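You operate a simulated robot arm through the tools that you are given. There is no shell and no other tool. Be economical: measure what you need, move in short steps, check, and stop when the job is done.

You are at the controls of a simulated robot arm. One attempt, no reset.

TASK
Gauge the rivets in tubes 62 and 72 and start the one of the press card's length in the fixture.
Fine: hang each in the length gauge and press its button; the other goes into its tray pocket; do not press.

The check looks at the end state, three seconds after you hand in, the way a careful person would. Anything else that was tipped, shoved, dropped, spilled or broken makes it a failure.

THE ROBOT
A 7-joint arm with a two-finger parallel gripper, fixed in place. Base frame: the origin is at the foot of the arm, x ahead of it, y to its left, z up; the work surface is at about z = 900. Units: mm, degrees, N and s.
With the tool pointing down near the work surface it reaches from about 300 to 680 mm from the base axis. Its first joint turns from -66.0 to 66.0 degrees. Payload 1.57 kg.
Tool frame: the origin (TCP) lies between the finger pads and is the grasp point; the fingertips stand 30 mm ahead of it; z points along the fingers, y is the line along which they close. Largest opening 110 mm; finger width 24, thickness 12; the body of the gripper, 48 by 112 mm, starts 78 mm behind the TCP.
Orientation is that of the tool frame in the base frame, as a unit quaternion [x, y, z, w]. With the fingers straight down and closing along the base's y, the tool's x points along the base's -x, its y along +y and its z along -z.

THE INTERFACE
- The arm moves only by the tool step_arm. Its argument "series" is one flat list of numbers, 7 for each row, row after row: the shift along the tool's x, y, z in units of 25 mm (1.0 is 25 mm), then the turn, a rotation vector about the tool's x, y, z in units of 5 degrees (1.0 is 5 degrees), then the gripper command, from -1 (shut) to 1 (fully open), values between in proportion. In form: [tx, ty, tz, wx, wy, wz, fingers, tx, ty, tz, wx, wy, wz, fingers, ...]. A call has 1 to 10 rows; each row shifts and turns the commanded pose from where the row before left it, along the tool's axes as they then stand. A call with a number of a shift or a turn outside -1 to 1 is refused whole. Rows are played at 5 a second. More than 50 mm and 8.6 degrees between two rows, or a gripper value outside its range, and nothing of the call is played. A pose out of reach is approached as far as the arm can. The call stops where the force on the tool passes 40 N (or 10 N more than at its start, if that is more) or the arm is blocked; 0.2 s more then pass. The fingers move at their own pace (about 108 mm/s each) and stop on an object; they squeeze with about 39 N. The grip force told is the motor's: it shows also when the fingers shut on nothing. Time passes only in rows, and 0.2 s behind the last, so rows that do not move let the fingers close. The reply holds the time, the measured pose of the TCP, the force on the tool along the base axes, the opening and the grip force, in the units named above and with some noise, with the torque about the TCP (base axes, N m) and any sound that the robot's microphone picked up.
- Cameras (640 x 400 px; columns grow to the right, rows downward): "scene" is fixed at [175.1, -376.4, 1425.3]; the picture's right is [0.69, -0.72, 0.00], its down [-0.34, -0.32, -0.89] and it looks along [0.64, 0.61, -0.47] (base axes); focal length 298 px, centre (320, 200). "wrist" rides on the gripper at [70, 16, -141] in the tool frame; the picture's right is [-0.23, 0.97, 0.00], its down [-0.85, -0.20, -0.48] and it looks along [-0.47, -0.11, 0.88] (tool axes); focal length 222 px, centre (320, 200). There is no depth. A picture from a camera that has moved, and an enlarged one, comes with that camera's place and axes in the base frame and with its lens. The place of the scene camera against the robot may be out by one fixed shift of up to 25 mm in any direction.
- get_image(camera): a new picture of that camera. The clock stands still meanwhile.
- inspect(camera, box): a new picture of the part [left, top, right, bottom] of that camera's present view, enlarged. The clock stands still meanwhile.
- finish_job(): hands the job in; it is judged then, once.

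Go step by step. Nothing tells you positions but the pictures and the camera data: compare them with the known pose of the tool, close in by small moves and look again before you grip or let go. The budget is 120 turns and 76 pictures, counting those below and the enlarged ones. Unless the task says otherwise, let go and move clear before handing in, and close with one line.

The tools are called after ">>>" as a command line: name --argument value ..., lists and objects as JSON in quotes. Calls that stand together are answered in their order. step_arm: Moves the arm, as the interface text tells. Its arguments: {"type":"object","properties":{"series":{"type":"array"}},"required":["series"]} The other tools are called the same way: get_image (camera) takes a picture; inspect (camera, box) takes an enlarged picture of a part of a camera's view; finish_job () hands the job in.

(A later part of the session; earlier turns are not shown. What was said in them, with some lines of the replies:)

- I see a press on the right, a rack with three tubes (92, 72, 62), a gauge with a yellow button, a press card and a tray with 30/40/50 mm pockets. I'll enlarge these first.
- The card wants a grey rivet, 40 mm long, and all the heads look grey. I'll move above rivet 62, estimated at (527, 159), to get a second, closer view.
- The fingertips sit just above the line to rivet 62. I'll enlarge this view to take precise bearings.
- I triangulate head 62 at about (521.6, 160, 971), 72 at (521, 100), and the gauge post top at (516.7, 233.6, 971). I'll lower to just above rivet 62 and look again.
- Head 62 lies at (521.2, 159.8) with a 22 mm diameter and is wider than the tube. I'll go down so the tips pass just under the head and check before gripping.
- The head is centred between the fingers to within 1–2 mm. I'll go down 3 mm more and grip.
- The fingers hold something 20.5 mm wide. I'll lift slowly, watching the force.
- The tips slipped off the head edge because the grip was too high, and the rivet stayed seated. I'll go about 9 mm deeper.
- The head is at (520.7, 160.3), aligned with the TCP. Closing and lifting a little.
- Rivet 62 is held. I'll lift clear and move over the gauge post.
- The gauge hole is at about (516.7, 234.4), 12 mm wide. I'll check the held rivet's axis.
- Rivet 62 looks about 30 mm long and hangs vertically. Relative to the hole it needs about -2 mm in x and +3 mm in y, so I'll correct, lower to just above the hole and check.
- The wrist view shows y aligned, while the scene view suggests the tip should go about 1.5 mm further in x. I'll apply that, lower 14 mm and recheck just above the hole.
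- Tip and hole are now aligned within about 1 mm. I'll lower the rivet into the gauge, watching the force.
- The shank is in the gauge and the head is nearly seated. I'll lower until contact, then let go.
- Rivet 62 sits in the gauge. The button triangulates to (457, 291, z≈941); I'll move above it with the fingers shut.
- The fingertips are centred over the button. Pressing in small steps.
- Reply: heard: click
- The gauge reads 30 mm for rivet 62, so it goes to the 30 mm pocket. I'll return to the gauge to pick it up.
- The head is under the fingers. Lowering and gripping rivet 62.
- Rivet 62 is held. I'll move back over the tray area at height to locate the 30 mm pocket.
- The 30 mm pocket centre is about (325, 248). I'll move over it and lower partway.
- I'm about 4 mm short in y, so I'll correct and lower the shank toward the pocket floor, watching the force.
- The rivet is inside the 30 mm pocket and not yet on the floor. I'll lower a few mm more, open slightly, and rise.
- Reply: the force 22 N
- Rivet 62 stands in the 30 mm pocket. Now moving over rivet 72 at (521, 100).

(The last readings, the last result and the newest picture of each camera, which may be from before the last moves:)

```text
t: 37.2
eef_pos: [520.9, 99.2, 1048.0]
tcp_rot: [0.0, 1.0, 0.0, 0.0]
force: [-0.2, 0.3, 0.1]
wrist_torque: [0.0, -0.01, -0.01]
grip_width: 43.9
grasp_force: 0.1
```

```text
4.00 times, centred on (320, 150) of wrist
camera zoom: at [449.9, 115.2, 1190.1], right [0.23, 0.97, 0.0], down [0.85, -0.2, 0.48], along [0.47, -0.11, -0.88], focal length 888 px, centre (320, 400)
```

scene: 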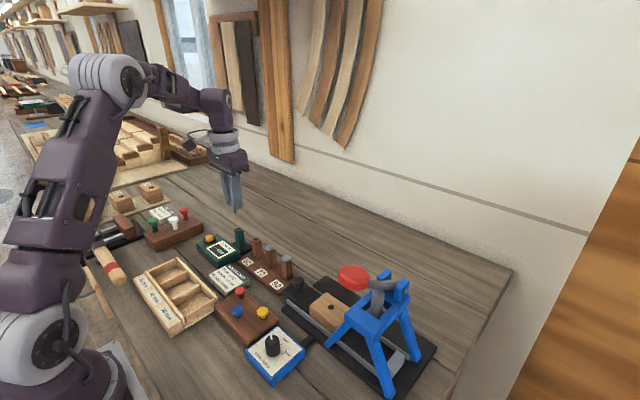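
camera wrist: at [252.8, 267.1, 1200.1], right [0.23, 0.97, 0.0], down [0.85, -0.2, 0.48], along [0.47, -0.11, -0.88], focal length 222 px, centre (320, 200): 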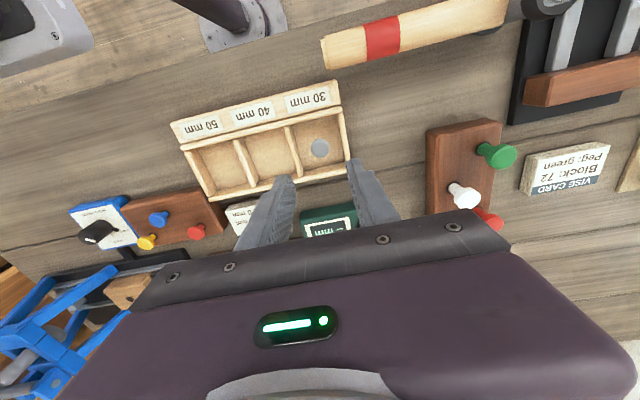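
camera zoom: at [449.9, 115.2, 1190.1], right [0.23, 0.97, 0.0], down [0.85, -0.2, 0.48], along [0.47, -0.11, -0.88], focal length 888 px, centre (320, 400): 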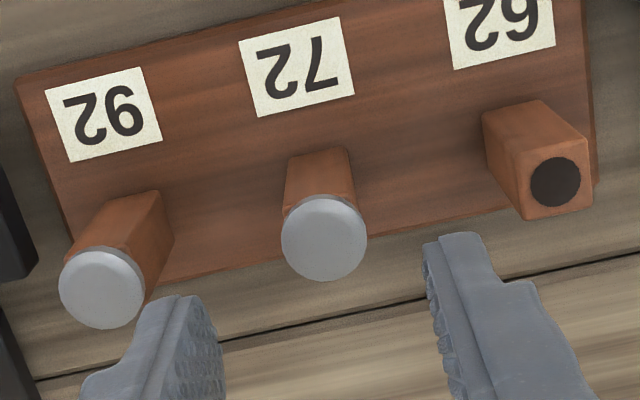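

Rivet 72 is at (521.1, 99.6), right under the TCP. Lowering and gripping.

>>> step_arm --series '[0, 0.01, 0.7, 0, 0, 0, -0.2, 0, 0, 0.7, 0, 0, 0, -0.2, 0, 0, 0.7, 0, 0, 0, -0.2, 0, 0, 0.44, 0, 0, 0, -0.2, 0, 0, 0, 0, 0, 0, -0.2, 0, 0, 0, 0, 0, 0, -0.5, 0, 0, 0, 0, 0, 0, -0.8, 0, 0, 0, 0, 0, 0, -1, 0, 0, 0, 0, 0, 0, -1]'

>>> step_arm --series '[0, 0, -0.2, 0, 0, 0, -1, 0, 0, -0.6, 0, 0, 0, -1, 0, 0, -0.8, 0, 0, 0, -1, 0, 0, -0.8, 0, 0, 0, -1, 0, 0, -0.8, 0, 0, 0, -1, 0, 0, 0, 0, 0, 0, -1]'

>>> inspect --camera "scene" --box '[220, 190, 316, 270]'

```text
t: 39.2
eef_pos: [520.7, 100.0, 985.0]
tcp_rot: [0.0, 1.0, 0.0, 0.0]
force: [0.4, -0.6, -0.6]
wrist_torque: [0.01, -0.01, -0.02]
grip_width: 20.3
grasp_force: 33.6
```

```text
t: 40.6
eef_pos: [520.7, 99.9, 1065.5]
tcp_rot: [0.0, 1.0, 0.0, 0.001]
force: [-0.3, 0.0, -1.0]
wrist_torque: [-0.02, 0.03, 0.02]
grip_width: 20.8
grasp_force: 34.1
```

```text
5.00 times, centred on (268, 230) of scene
camera zoom: at [175.1, -376.4, 1425.3], right [0.69, -0.72, 0.0], down [-0.34, -0.32, -0.89], along [0.64, 0.61, -0.47], focal length 1489 px, centre (580, 50)
```

zoom: 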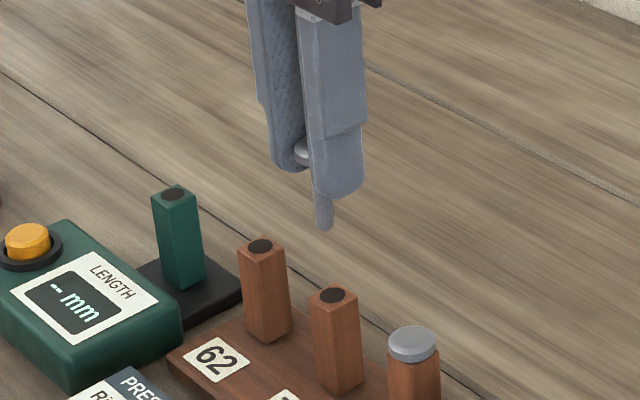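

Rivet 72 is held and looks longer, about 40 mm. Moving over the gauge.

>>> step_arm --series '[0.05, 0.9, 0, 0, 0, 0, -1, 0.05, 0.9, 0, 0, 0, 0, -1, 0.05, 0.9, 0, 0, 0, 0, -1, 0, 0.9, 0, 0, 0, 0, -1, 0, 0.9, 0, 0, 0, 0, -1, 0, 0.89, 0, 0, 0, 0, -1, 0, 0, 0.7, 0, 0, 0, -1, 0, 0, 0.5, 0, 0, 0, -1, 0, 0, 0, 0, 0, 0, -1, 0, 0, 0, 0, 0, 0, -1]'

>>> inspect --camera "wrist" --box '[280, 130, 376, 190]'

>>> inspect --camera "scene" --box '[218, 205, 266, 235]'

```text
t: 42.8
eef_pos: [518.7, 234.5, 1035.0]
tcp_rot: [0.0, 1.0, 0.0, -0.001]
force: [0.7, 0.4, -0.3]
wrist_torque: [0.01, 0.0, -0.01]
grip_width: 20.5
grasp_force: 34.0
```

```text
6.67 times, centred on (328, 160) of wrist
camera zoom: at [446.3, 250.3, 1176.5], right [0.23, 0.97, 0.0], down [0.85, -0.2, 0.48], along [0.47, -0.11, -0.88], focal length 1481 px, centre (267, 467)
```

zoom: 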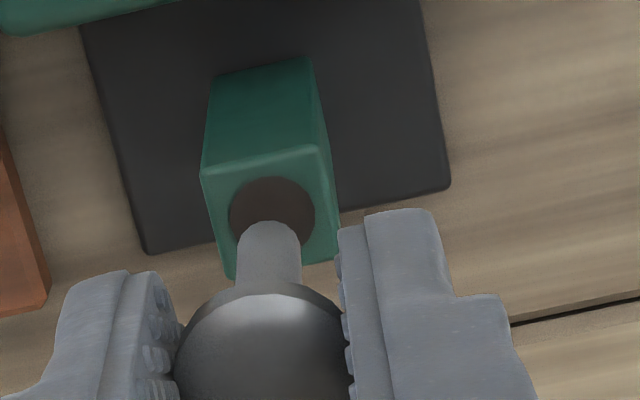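

```text
13.33 times, centred on (242, 220) of scene
camera zoom: at [175.1, -376.4, 1425.3], right [0.69, -0.72, 0.0], down [-0.34, -0.32, -0.89], along [0.64, 0.61, -0.47], focal length 3970 px, centre (1360, -67)
```

zoom: 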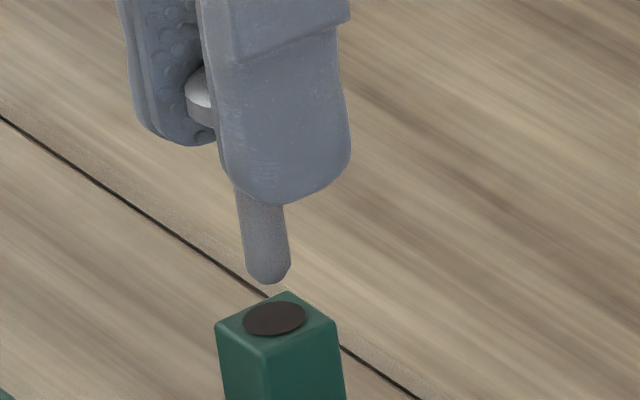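

Tip and hole are aligned in both views. Lowering into the gauge.

>>> step_arm --series '[0, 0.01, 0.2, 0, 0, 0, -1, 0, 0, 0.2, 0, 0, 0, -1, 0, 0, 0.2, 0, 0, 0, -1, 0, 0, 0.3, 0, 0, 0, -1, 0, 0, 0.3, 0, 0, 0, -1, 0, 0, 0.3, 0, 0, 0, -1, 0, 0, 0.2, 0, 0, 0, -1, 0, 0, 0.12, 0, 0, 0, -1, 0, 0, 0, 0, 0, 0, -1]'

>>> inspect --camera "scene" --box '[210, 205, 274, 245]'

```text
t: 44.8
eef_pos: [516.7, 235.2, 990.5]
tcp_rot: [0.0, 1.0, -0.001, 0.0]
force: [-0.8, -1.1, 0.0]
wrist_torque: [0.01, -0.02, -0.02]
grip_width: 20.4
grasp_force: 33.8
```

```text
10.00 times, centred on (242, 225) of scene
camera zoom: at [175.1, -376.4, 1425.3], right [0.69, -0.72, 0.0], down [-0.34, -0.32, -0.89], along [0.64, 0.61, -0.47], focal length 2978 px, centre (1100, -50)
```

zoom: 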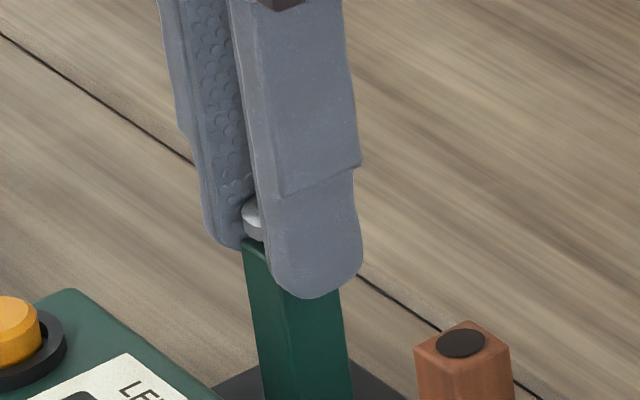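

Rivet 72 is in the gauge. I'll settle it 2 mm further, let go, rise and go to the button.

>>> step_arm --series '[0, 0, 0.1, 0, 0, 0, -1, 0, 0, 0, 0, 0, 0, -1, 0, 0, 0, 0, 0, 0, -0.5, 0, 0, 0, 0, 0, 0, -0.2, 0, 0, 0, 0, 0, 0, -0.2, 0, 0, -0.6, 0, 0, 0, -0.2, 0, 0, -0.8, 0, 0, 0, -0.2, 0, 0, -0.8, 0, 0, 0, -0.2, 0, 0, -0.7, 0, 0, 0, -0.2, 0, 0, 0, 0, 0, 0, -0.2]'

>>> step_arm --series '[0.6, 0.57, 0, 0, 0, 0, -1, 0.6, 0.57, 0, 0, 0, 0, -1, 0.6, 0.57, 0, 0, 0, 0, -1, 0.57, 0.55, 0, 0, 0, 0, -1, 0, 0, 0.8, 0, 0, 0, -1, 0, 0, 0.8, 0, 0, 0, -1, 0, 0, 0.8, 0, 0, 0, -1, 0, 0, 0.4, 0, 0, 0, -1, 0, 0, 0, 0, 0, 0, -1]'

>>> inspect --camera "scene" --box '[180, 205, 260, 255]'

```text
t: 47.0
eef_pos: [518.4, 233.6, 1060.6]
tcp_rot: [0.001, 1.0, 0.001, 0.0]
force: [-0.2, 0.1, 0.0]
wrist_torque: [-0.03, -0.03, 0.02]
grip_width: 44.1
grasp_force: 0.1
```

```text
t: 49.0
eef_pos: [457.9, 292.2, 988.4]
tcp_rot: [0.001, 1.0, 0.001, 0.0]
force: [-1.4, 0.1, 0.4]
wrist_torque: [0.0, -0.02, 0.01]
grip_width: 0.0
grasp_force: 21.1
```

```text
8.00 times, centred on (220, 230) of scene
camera zoom: at [175.1, -376.4, 1425.3], right [0.69, -0.72, 0.0], down [-0.34, -0.32, -0.89], along [0.64, 0.61, -0.47], focal length 2382 px, centre (1120, -40)
```

zoom: 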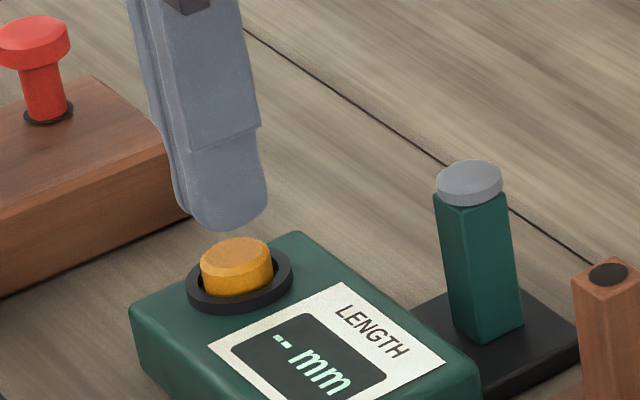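

Same position as before, with rivet 72 seated. Pressing the button.

>>> step_arm --series '[0, 0, 0.3, 0, 0, 0, -1, 0, 0, 0.2, 0, 0, 0, -1, 0, 0, 0.1, 0, 0, 0, -1, 0, 0, 0.08, 0, 0, 0, -1, 0, 0, 0.06, 0, 0, 0, -1, 0, 0, 0, 0, 0, 0, -1]'

>>> inspect --camera "scene" --box '[180, 205, 260, 255]'

```text
t: 50.4
eef_pos: [457.8, 291.3, 971.1]
tcp_rot: [0.0, 1.0, 0.0, 0.0]
force: [0.3, 1.0, 1.9]
wrist_torque: [-0.01, 0.0, -0.02]
grip_width: 0.0
grasp_force: 20.7
```

```text
8.00 times, centred on (220, 230) of scene
camera zoom: at [175.0, -376.4, 1425.3], right [0.69, -0.72, 0.0], down [-0.34, -0.32, -0.89], along [0.64, 0.61, -0.47], focal length 2382 px, centre (1120, -40)
```

zoom: 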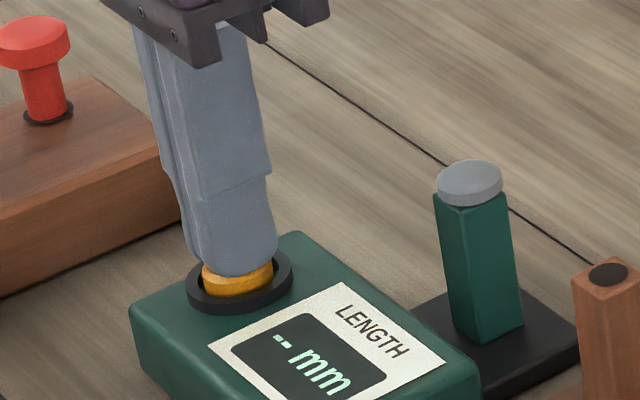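

No click yet; I'll press another millimetre or so.

>>> step_arm --series '[0, 0, 0.05, 0, 0, 0, -1, 0, 0, 0.04, 0, 0, 0, -1, 0, 0, 0, 0, 0, 0, -1]'

>>> inspect --camera "scene" --box '[180, 205, 260, 255]'

```text
t: 51.2
eef_pos: [457.5, 290.2, 968.9]
tcp_rot: [0.0, 1.0, 0.001, 0.001]
force: [-0.2, 0.7, 3.1]
wrist_torque: [0.01, -0.02, 0.03]
grip_width: 0.0
grasp_force: 21.1
heard: click
```

```text
8.00 times, centred on (220, 230) of scene
camera zoom: at [175.0, -376.4, 1425.3], right [0.69, -0.72, 0.0], down [-0.34, -0.32, -0.89], along [0.64, 0.61, -0.47], focal length 2382 px, centre (1120, -40)
```

zoom: 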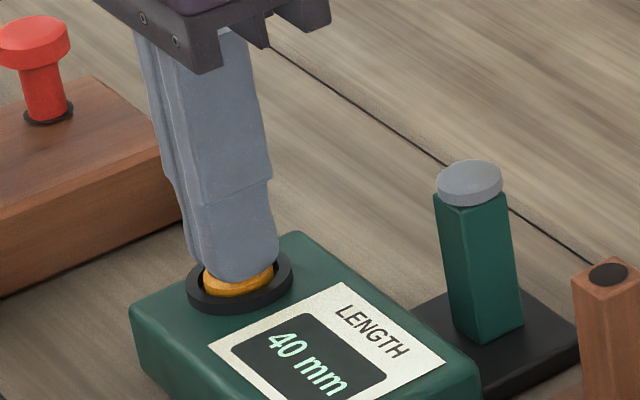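

The gauge reads 40 mm for rivet 72, which matches the card. I'll go back, grip it and lift it out.

>>> step_arm --series '[0, 0, -0.9, 0, 0, 0, -1, 0, 0, -0.9, 0, 0, 0, -1, 0, 0, -0.9, 0, 0, 0, -1, 0, 0, -0.9, 0, 0, 0, -1, -0.6, -0.56, 0, 0, 0, 0, -0.6, -0.6, -0.56, 0, 0, 0, 0, -0.2, -0.6, -0.56, 0, 0, 0, 0, -0.2, -0.58, -0.56, 0, 0, 0, 0, -0.2, 0, 0, 0, 0, 0, 0, -0.2]'

>>> inspect --camera "wrist" --box '[240, 100, 400, 200]'

```text
t: 53.2
eef_pos: [517.4, 235.4, 1057.7]
tcp_rot: [0.0, 1.0, 0.0, 0.0]
force: [0.5, -0.3, 0.7]
wrist_torque: [-0.02, -0.01, 0.0]
grip_width: 43.9
grasp_force: 0.0
```

```text
4.00 times, centred on (320, 150) of wrist
camera zoom: at [447.3, 251.0, 1199.7], right [0.23, 0.97, 0.0], down [0.85, -0.2, 0.48], along [0.47, -0.11, -0.88], focal length 888 px, centre (320, 400)
```

zoom: 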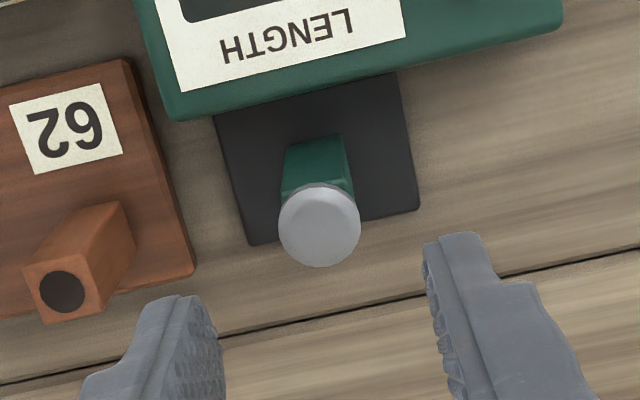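

>>> step_arm --series '[0, -0.01, 0.8, 0, 0, 0, -0.2, 0, 0, 0.8, 0, 0, 0, -0.2, 0, 0, 0.8, 0, 0, 0, -0.2, 0, 0, 0.48, 0, 0, 0, -0.2, 0, 0, 0, 0, 0, 0, -0.2, 0, 0, 0, 0, 0, 0, -0.5, 0, 0, 0, 0, 0, 0, -0.8, 0, 0, 0, 0, 0, 0, -1, 0, 0, 0, 0, 0, 0, -1]'

>>> step_arm --series '[0, 0, -0.2, 0, 0, 0, -1, 0, 0, -0.6, 0, 0, 0, -1, 0, 0, -0.9, 0, 0, 0, -1, 0, 0, -0.9, 0, 0, 0, -1, 0, 0, -0.9, 0, 0, 0, -1, 0, 0, 0, 0, 0, 0, -1]'

>>> inspect --camera "scene" --box '[200, 180, 440, 390]'

```text
t: 55.2
eef_pos: [517.4, 235.7, 985.1]
tcp_rot: [0.0, 1.0, 0.0, 0.0]
force: [-0.6, -0.7, -0.3]
wrist_torque: [-0.02, -0.02, -0.03]
grip_width: 20.5
grasp_force: 33.8
```

```text
t: 56.6
eef_pos: [517.7, 234.7, 1073.9]
tcp_rot: [0.0, 1.0, 0.0, -0.001]
force: [-0.1, 0.3, -2.0]
wrist_torque: [0.0, -0.02, -0.02]
grip_width: 20.6
grasp_force: 34.0
```

```text
1.90 times, centred on (320, 285) of scene
camera zoom: at [175.1, -376.4, 1425.3], right [0.69, -0.72, 0.0], down [-0.34, -0.32, -0.89], along [0.64, 0.61, -0.47], focal length 567 px, centre (320, 38)
```

zoom: 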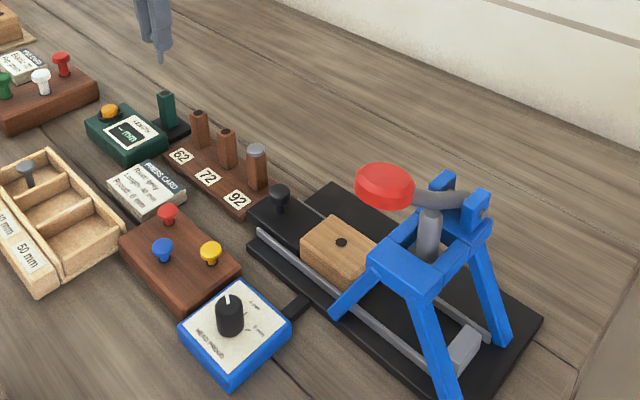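

Rivet 72 is held. The press frame stands close to the block's far side, so I'll turn the gripper 90° to bring its narrow side toward the press and the camera to the +y side.

>>> step_arm --series '[0, 0, 0, 0, 0, 1, -1, 0, 0, 0, 0, 0, 1, -1, 0, 0, 0, 0, 0, 1, -1, 0, 0, 0, 0, 0, 1, -1, 0, 0, 0, 0, 0, 1, -1, 0, 0, 0, 0, 0, 1, -1, 0, 0, 0, 0, 0, 1, -1, 0, 0, 0, 0, 0, 1, -1, 0, 0, 0, 0, 0, 1, -1, 0, 0, 0, 0, 0, 0, -1]'

>>> step_arm --series '[0, 0, 0, 0, 0, 1, -1, 0, 0, 0, 0, 0, 1, -1, 0, 0, 0, 0, 0, 1, -1, 0, 0, 0, 0, 0, 1, -1, 0, 0, 0, 0, 0, 1, -1, 0, 0, 0, 0, 0, 1, -1, 0, 0, 0, 0, 0, 1, -1, 0, 0, 0, 0, 0, 1, -1, 0, 0, 0, 0, 0, 1, -1, 0, 0, 0, 0, 0, 0, -1]'

>>> get_image --camera "wrist"

```text
t: 58.8
eef_pos: [517.8, 235.2, 1074.0]
tcp_rot: [0.383, 0.924, 0.0, 0.001]
force: [0.5, -0.4, -1.4]
wrist_torque: [-0.02, 0.0, -0.01]
grip_width: 20.6
grasp_force: 34.8
```

```text
t: 61.0
eef_pos: [518.6, 234.4, 1072.7]
tcp_rot: [0.708, 0.707, 0.001, -0.001]
force: [0.7, -0.1, -1.4]
wrist_torque: [0.01, -0.03, 0.04]
grip_width: 20.5
grasp_force: 34.1
```

```text
24 pictures are left
camera wrist: at [532.9, 304.4, 1215.9], right [0.97, -0.23, 0.0], down [-0.2, -0.86, 0.48], along [-0.11, -0.47, -0.88], focal length 222 px, centre (320, 200)
```

wrist: 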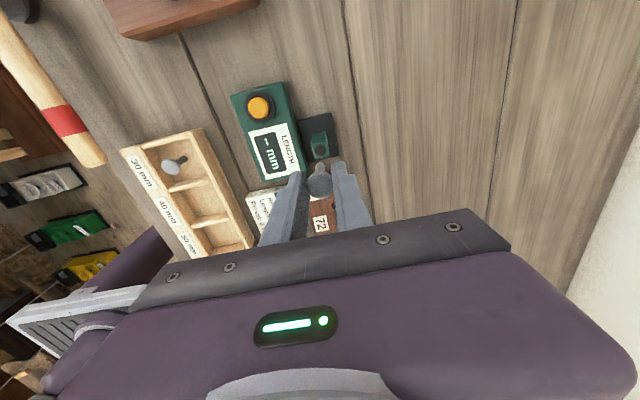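

The rotation is done with the rivet held. Moving along -y toward the fixture, stopping short to look.

>>> step_arm --series '[-1, -0.08, 0, 0, 0, 0, -1, -1, -0.08, 0, 0, 0, 0, -1, -1, -0.08, 0, 0, 0, 0, -1, -1, -0.08, 0, 0, 0, 0, -1, -1, -0.08, 0, 0, 0, 0, -1, -1, -0.08, 0, 0, 0, 0, -1, -1, -0.08, 0, 0, 0, 0, -1, -1, -0.08, 0, 0, 0, 0, -1, -1, -0.08, 0, 0, 0, 0, -1, -1, -0.08, 0, 0, 0, 0, -1]'

>>> get_image --camera "wrist"

```text
t: 63.2
eef_pos: [498.0, -15.3, 1074.6]
tcp_rot: [0.707, 0.707, 0.001, 0.0]
force: [-0.1, 0.7, -0.5]
wrist_torque: [0.01, 0.03, 0.0]
grip_width: 20.6
grasp_force: 34.3
```

```text
23 pictures are left
camera wrist: at [513.1, 54.2, 1216.1], right [0.97, -0.23, 0.0], down [-0.2, -0.86, 0.48], along [-0.11, -0.47, -0.88], focal length 222 px, centre (320, 200)
```

wrist: 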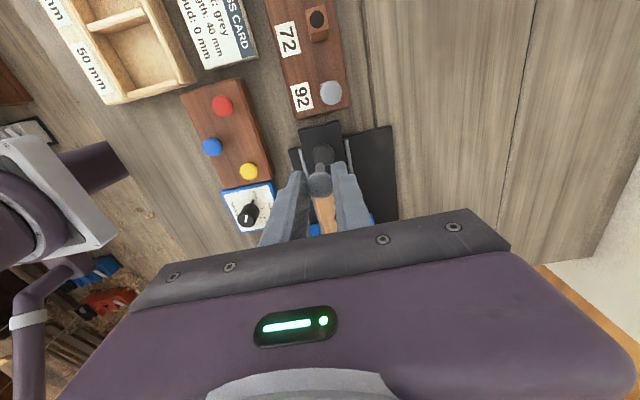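

I estimate the fixture hole at (497.5, -123.5) with the block top near z = 949. I'll approach to y ≈ -100 at this height and check clearance to the press.

>>> step_arm --series '[-0.9, 0, 0, 0, 0, 0, -1, -0.9, 0, 0, 0, 0, 0, -1, -0.9, 0, 0, 0, 0, 0, -1, -0.7, 0, 0, 0, 0, 0, -1, 0, 0, 0, 0, 0, 0, -1]'

>>> get_image --camera "wrist"

>>> inspect --camera "scene" --box '[240, 170, 440, 390]'

```text
t: 64.4
eef_pos: [499.0, -101.0, 1073.2]
tcp_rot: [0.708, 0.707, 0.0, 0.0]
force: [-0.1, -0.4, 0.0]
wrist_torque: [0.02, -0.01, -0.02]
grip_width: 20.4
grasp_force: 33.8
```

```text
22 pictures are left
camera wrist: at [512.9, -30.8, 1215.5], right [0.97, -0.23, 0.0], down [-0.2, -0.86, 0.48], along [-0.11, -0.47, -0.88], focal length 222 px, centre (320, 200)
```

wrist: 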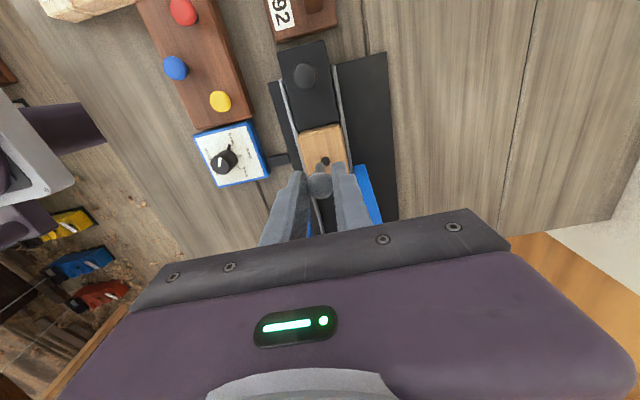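

```text
1.82 times, centred on (340, 280) of scene
camera zoom: at [175.1, -376.4, 1425.3], right [0.69, -0.72, 0.0], down [-0.34, -0.32, -0.89], along [0.64, 0.61, -0.47], focal length 541 px, centre (284, 54)
```

zoom: 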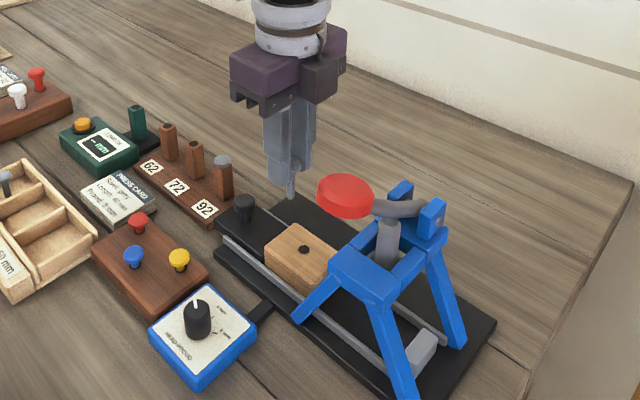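

The hole is now seen at about (498, -121), and the press lever is well clear. Moving over it and lowering to about 20 mm above the block.

>>> step_arm --series '[-0.42, -0.02, 0, 0, 0, 0, -1, -0.42, 0, 0, 0, 0, 0, -1, 0, 0, 0.6, 0, 0, 0, -1, 0, 0, 0.6, 0, 0, 0, -1, 0, 0, 0.6, 0, 0, 0, -1, 0, 0, 0, 0, 0, 0, -1, 0, 0, 0, 0, 0, 0, -1]'

>>> inspect --camera "wrist" --box '[280, 130, 376, 190]'

>>> inspect --camera "scene" --box '[300, 255, 380, 315]'

```text
t: 66.0
eef_pos: [496.5, -120.6, 1028.9]
tcp_rot: [0.707, 0.707, -0.001, 0.0]
force: [0.0, -0.3, -1.5]
wrist_torque: [0.04, -0.01, -0.03]
grip_width: 20.6
grasp_force: 34.2
```

```text
6.67 times, centred on (328, 160) of wrist
camera zoom: at [512.1, -52.1, 1170.4], right [0.97, -0.23, 0.0], down [-0.2, -0.86, 0.48], along [-0.11, -0.47, -0.88], focal length 1481 px, centre (267, 467)
```

zoom: 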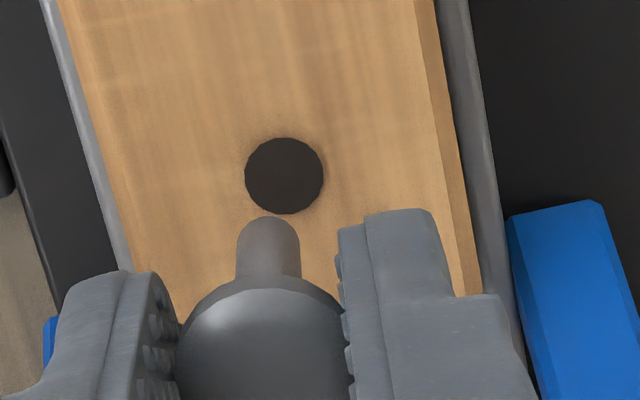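

```text
6.67 times, centred on (340, 285) of scene
camera zoom: at [175.1, -376.4, 1425.3], right [0.69, -0.72, 0.0], down [-0.34, -0.32, -0.89], along [0.64, 0.61, -0.47], focal length 1985 px, centre (187, -367)
```

zoom: 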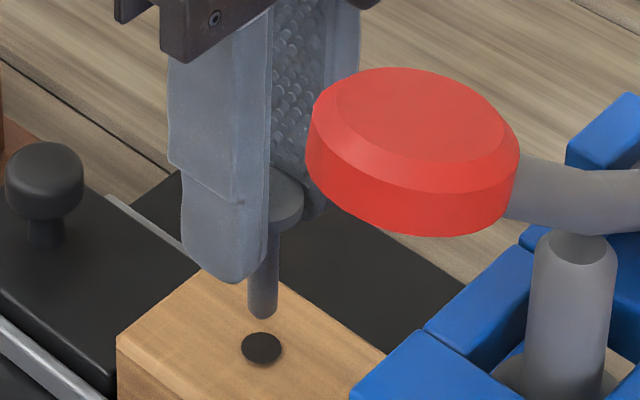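

The tip needs +3 mm in x and about +2.7 mm in y; the hole is 12 mm wide and the shank 9 mm. I'll correct, lower 12 mm and check again.

>>> step_arm --series '[0.108, 0.12, 0.2, 0, 0, 0, -1, 0, 0, 0.28, 0, 0, 0, -1, 0, 0, 0, 0, 0, 0, -1, 0, 0, 0, 0, 0, 0, -1]'

>>> inspect --camera "wrist" --box '[280, 130, 376, 190]'

>>> inspect --camera "scene" --box '[308, 275, 356, 311]'

```text
t: 67.0
eef_pos: [500.0, -118.9, 1017.4]
tcp_rot: [0.707, 0.707, 0.0, 0.0]
force: [0.7, -0.3, -0.7]
wrist_torque: [0.02, 0.03, 0.01]
grip_width: 20.4
grasp_force: 33.9
```

```text
6.67 times, centred on (328, 160) of wrist
camera zoom: at [515.3, -49.1, 1158.3], right [0.97, -0.23, 0.0], down [-0.2, -0.86, 0.48], along [-0.11, -0.47, -0.88], focal length 1481 px, centre (267, 467)
```

zoom: 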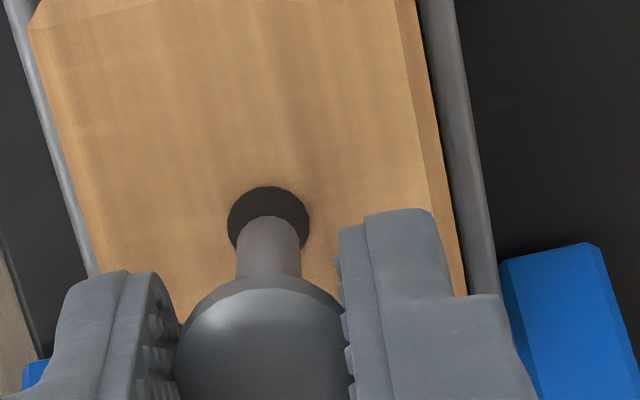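

```text
11.11 times, centred on (332, 293) of scene
camera zoom: at [175.1, -376.4, 1425.3], right [0.69, -0.72, 0.0], down [-0.34, -0.32, -0.89], along [0.64, 0.61, -0.47], focal length 3308 px, centre (187, -833)
```

zoom: 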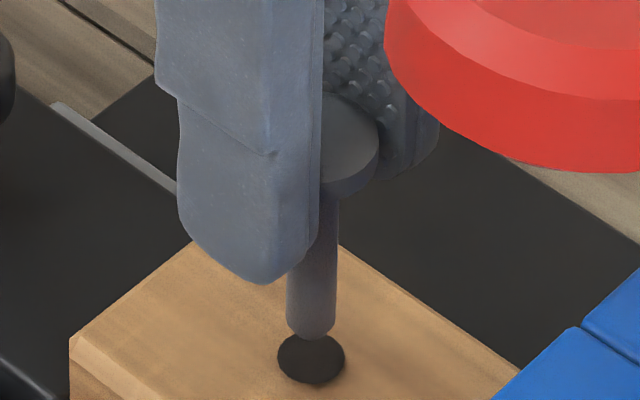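

The shank is centred over the hole in both views. Lowering slowly, with the force watched.

>>> step_arm --series '[0, 0, 0.2, 0, 0, 0, -1, 0, 0, 0.15, 0, 0, 0, -1, 0, 0, 0.15, 0, 0, 0, -1, 0, 0, 0.15, 0, 0, 0, -1, 0, 0, 0.15, 0, 0, 0, -1, 0, 0, 0, 0, 0, 0, -1]'

>>> inspect --camera "scene" --box '[308, 275, 356, 311]'

```text
t: 68.4
eef_pos: [499.9, -118.2, 997.0]
tcp_rot: [0.707, 0.707, 0.001, 0.0]
force: [-4.9, -1.2, 21.6]
wrist_torque: [-0.01, 0.1, 0.0]
grip_width: 20.6
grasp_force: 33.9
```

```text
11.11 times, centred on (332, 293) of scene
camera zoom: at [174.5, -376.3, 1425.4], right [0.69, -0.72, 0.0], down [-0.34, -0.32, -0.89], along [0.64, 0.61, -0.47], focal length 3308 px, centre (187, -833)
```

zoom: 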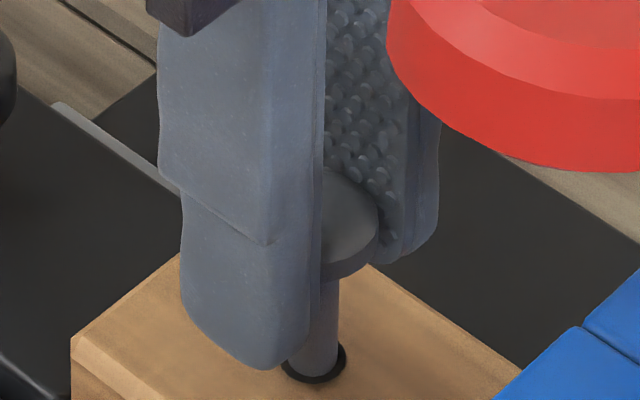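

The shank is about 14 mm into the hole and has met its stop (22 N). That is the start depth, so I'll ease off 0.5 mm, let go and look before rising.

>>> step_arm --series '[0, 0, -0.05, 0, 0, 0, -1, 0, 0, 0, 0, 0, 0, -1, 0, 0, 0, 0, 0, 0, -0.55, 0, 0, 0, 0, 0, 0, -0.4, 0, 0, 0, 0, 0, 0, -0.25, 0, 0, 0, 0, 0, 0, -0.25]'

>>> inspect --camera "scene" --box '[300, 255, 380, 315]'

```text
t: 69.8
eef_pos: [500.4, -118.1, 997.2]
tcp_rot: [0.707, 0.707, 0.0, 0.0]
force: [-0.8, 0.9, -0.5]
wrist_torque: [0.02, -0.02, 0.03]
grip_width: 41.4
grasp_force: 0.1
```

```text
6.67 times, centred on (340, 285) of scene
camera zoom: at [175.1, -376.4, 1425.3], right [0.69, -0.72, 0.0], down [-0.34, -0.32, -0.89], along [0.64, 0.61, -0.47], focal length 1985 px, centre (187, -367)
```

zoom: 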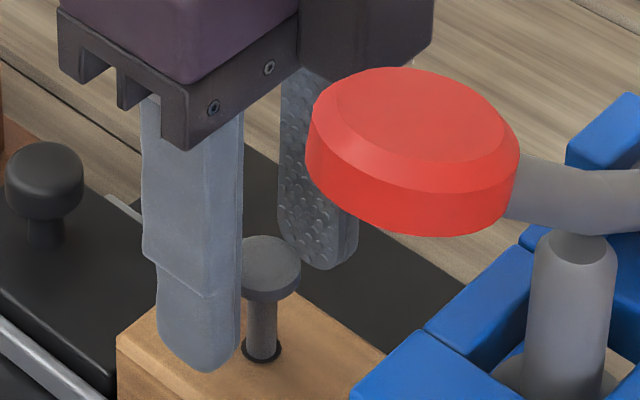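

The rivet stands upright in the hole. Rising straight up and backing away in +y.

>>> step_arm --series '[0, 0, -0.4, 0, 0, 0, -0.25, 0, 0, -0.7, 0, 0, 0, -0.25, 0, 0, -0.9, 0, 0, 0, -0.25, 0, 0, -0.9, 0, 0, 0, -0.25, 0, 0, -0.9, 0, 0, 0, -0.25, 0.8, 0, -0.2, 0, 0, 0, -0.25, 1, 0, 0, 0, 0, 0, -0.25, 1, 0, 0, 0, 0, 0, -0.25, 1, 0, 0, 0, 0, 0, -0.25, 0, 0, 0, 0, 0, 0, -0.25]'

>>> inspect --camera "scene" --box '[300, 255, 380, 315]'

>>> get_image --camera "scene"

>>> inspect --camera "scene" --box '[125, 220, 285, 330]'

```text
t: 72.0
eef_pos: [500.2, -23.0, 1097.5]
tcp_rot: [0.707, 0.707, 0.001, -0.001]
force: [-0.3, 0.0, -0.8]
wrist_torque: [0.01, 0.02, -0.01]
grip_width: 41.3
grasp_force: 0.1
```

```text
6.67 times, centred on (340, 285) of scene
camera zoom: at [175.1, -376.4, 1425.3], right [0.69, -0.72, 0.0], down [-0.34, -0.32, -0.89], along [0.64, 0.61, -0.47], focal length 1985 px, centre (187, -367)
```

zoom: 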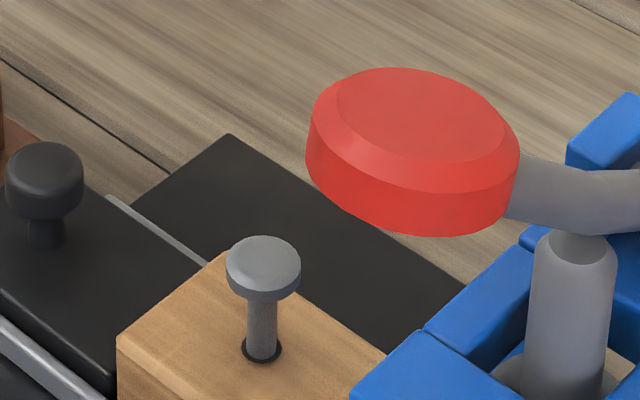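

```text
13 pictures are left
```

scene: 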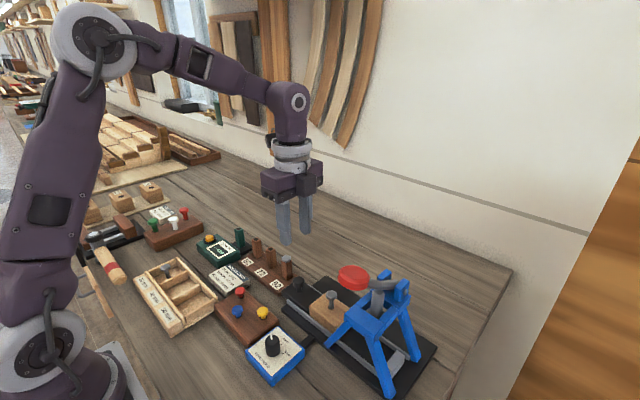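

```text
3.64 times, centred on (205, 275) of scene
camera zoom: at [175.1, -376.4, 1425.3], right [0.69, -0.72, 0.0], down [-0.34, -0.32, -0.89], along [0.64, 0.61, -0.47], focal length 1083 px, centre (738, -73)
```

zoom: 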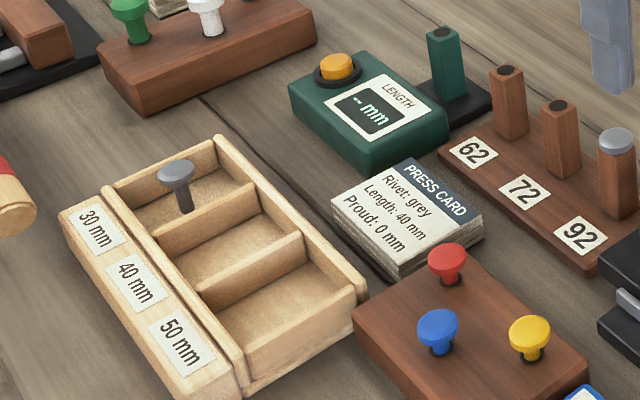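

Rivet 72 (40 mm) stands in the fixture, rivet 62 (30 mm) is in its pocket, and nothing else has moved. The arm is clear, so I'm handing in.

>>> finish_job

```text
The job is handed in.
```

I gauged both rivets. Rivet 72 reads 40 mm, as the press card asks, and is started in the fixture; rivet 62 reads 30 mm and is in the 30 mm tray pocket. I did not press, and the job is handed in.
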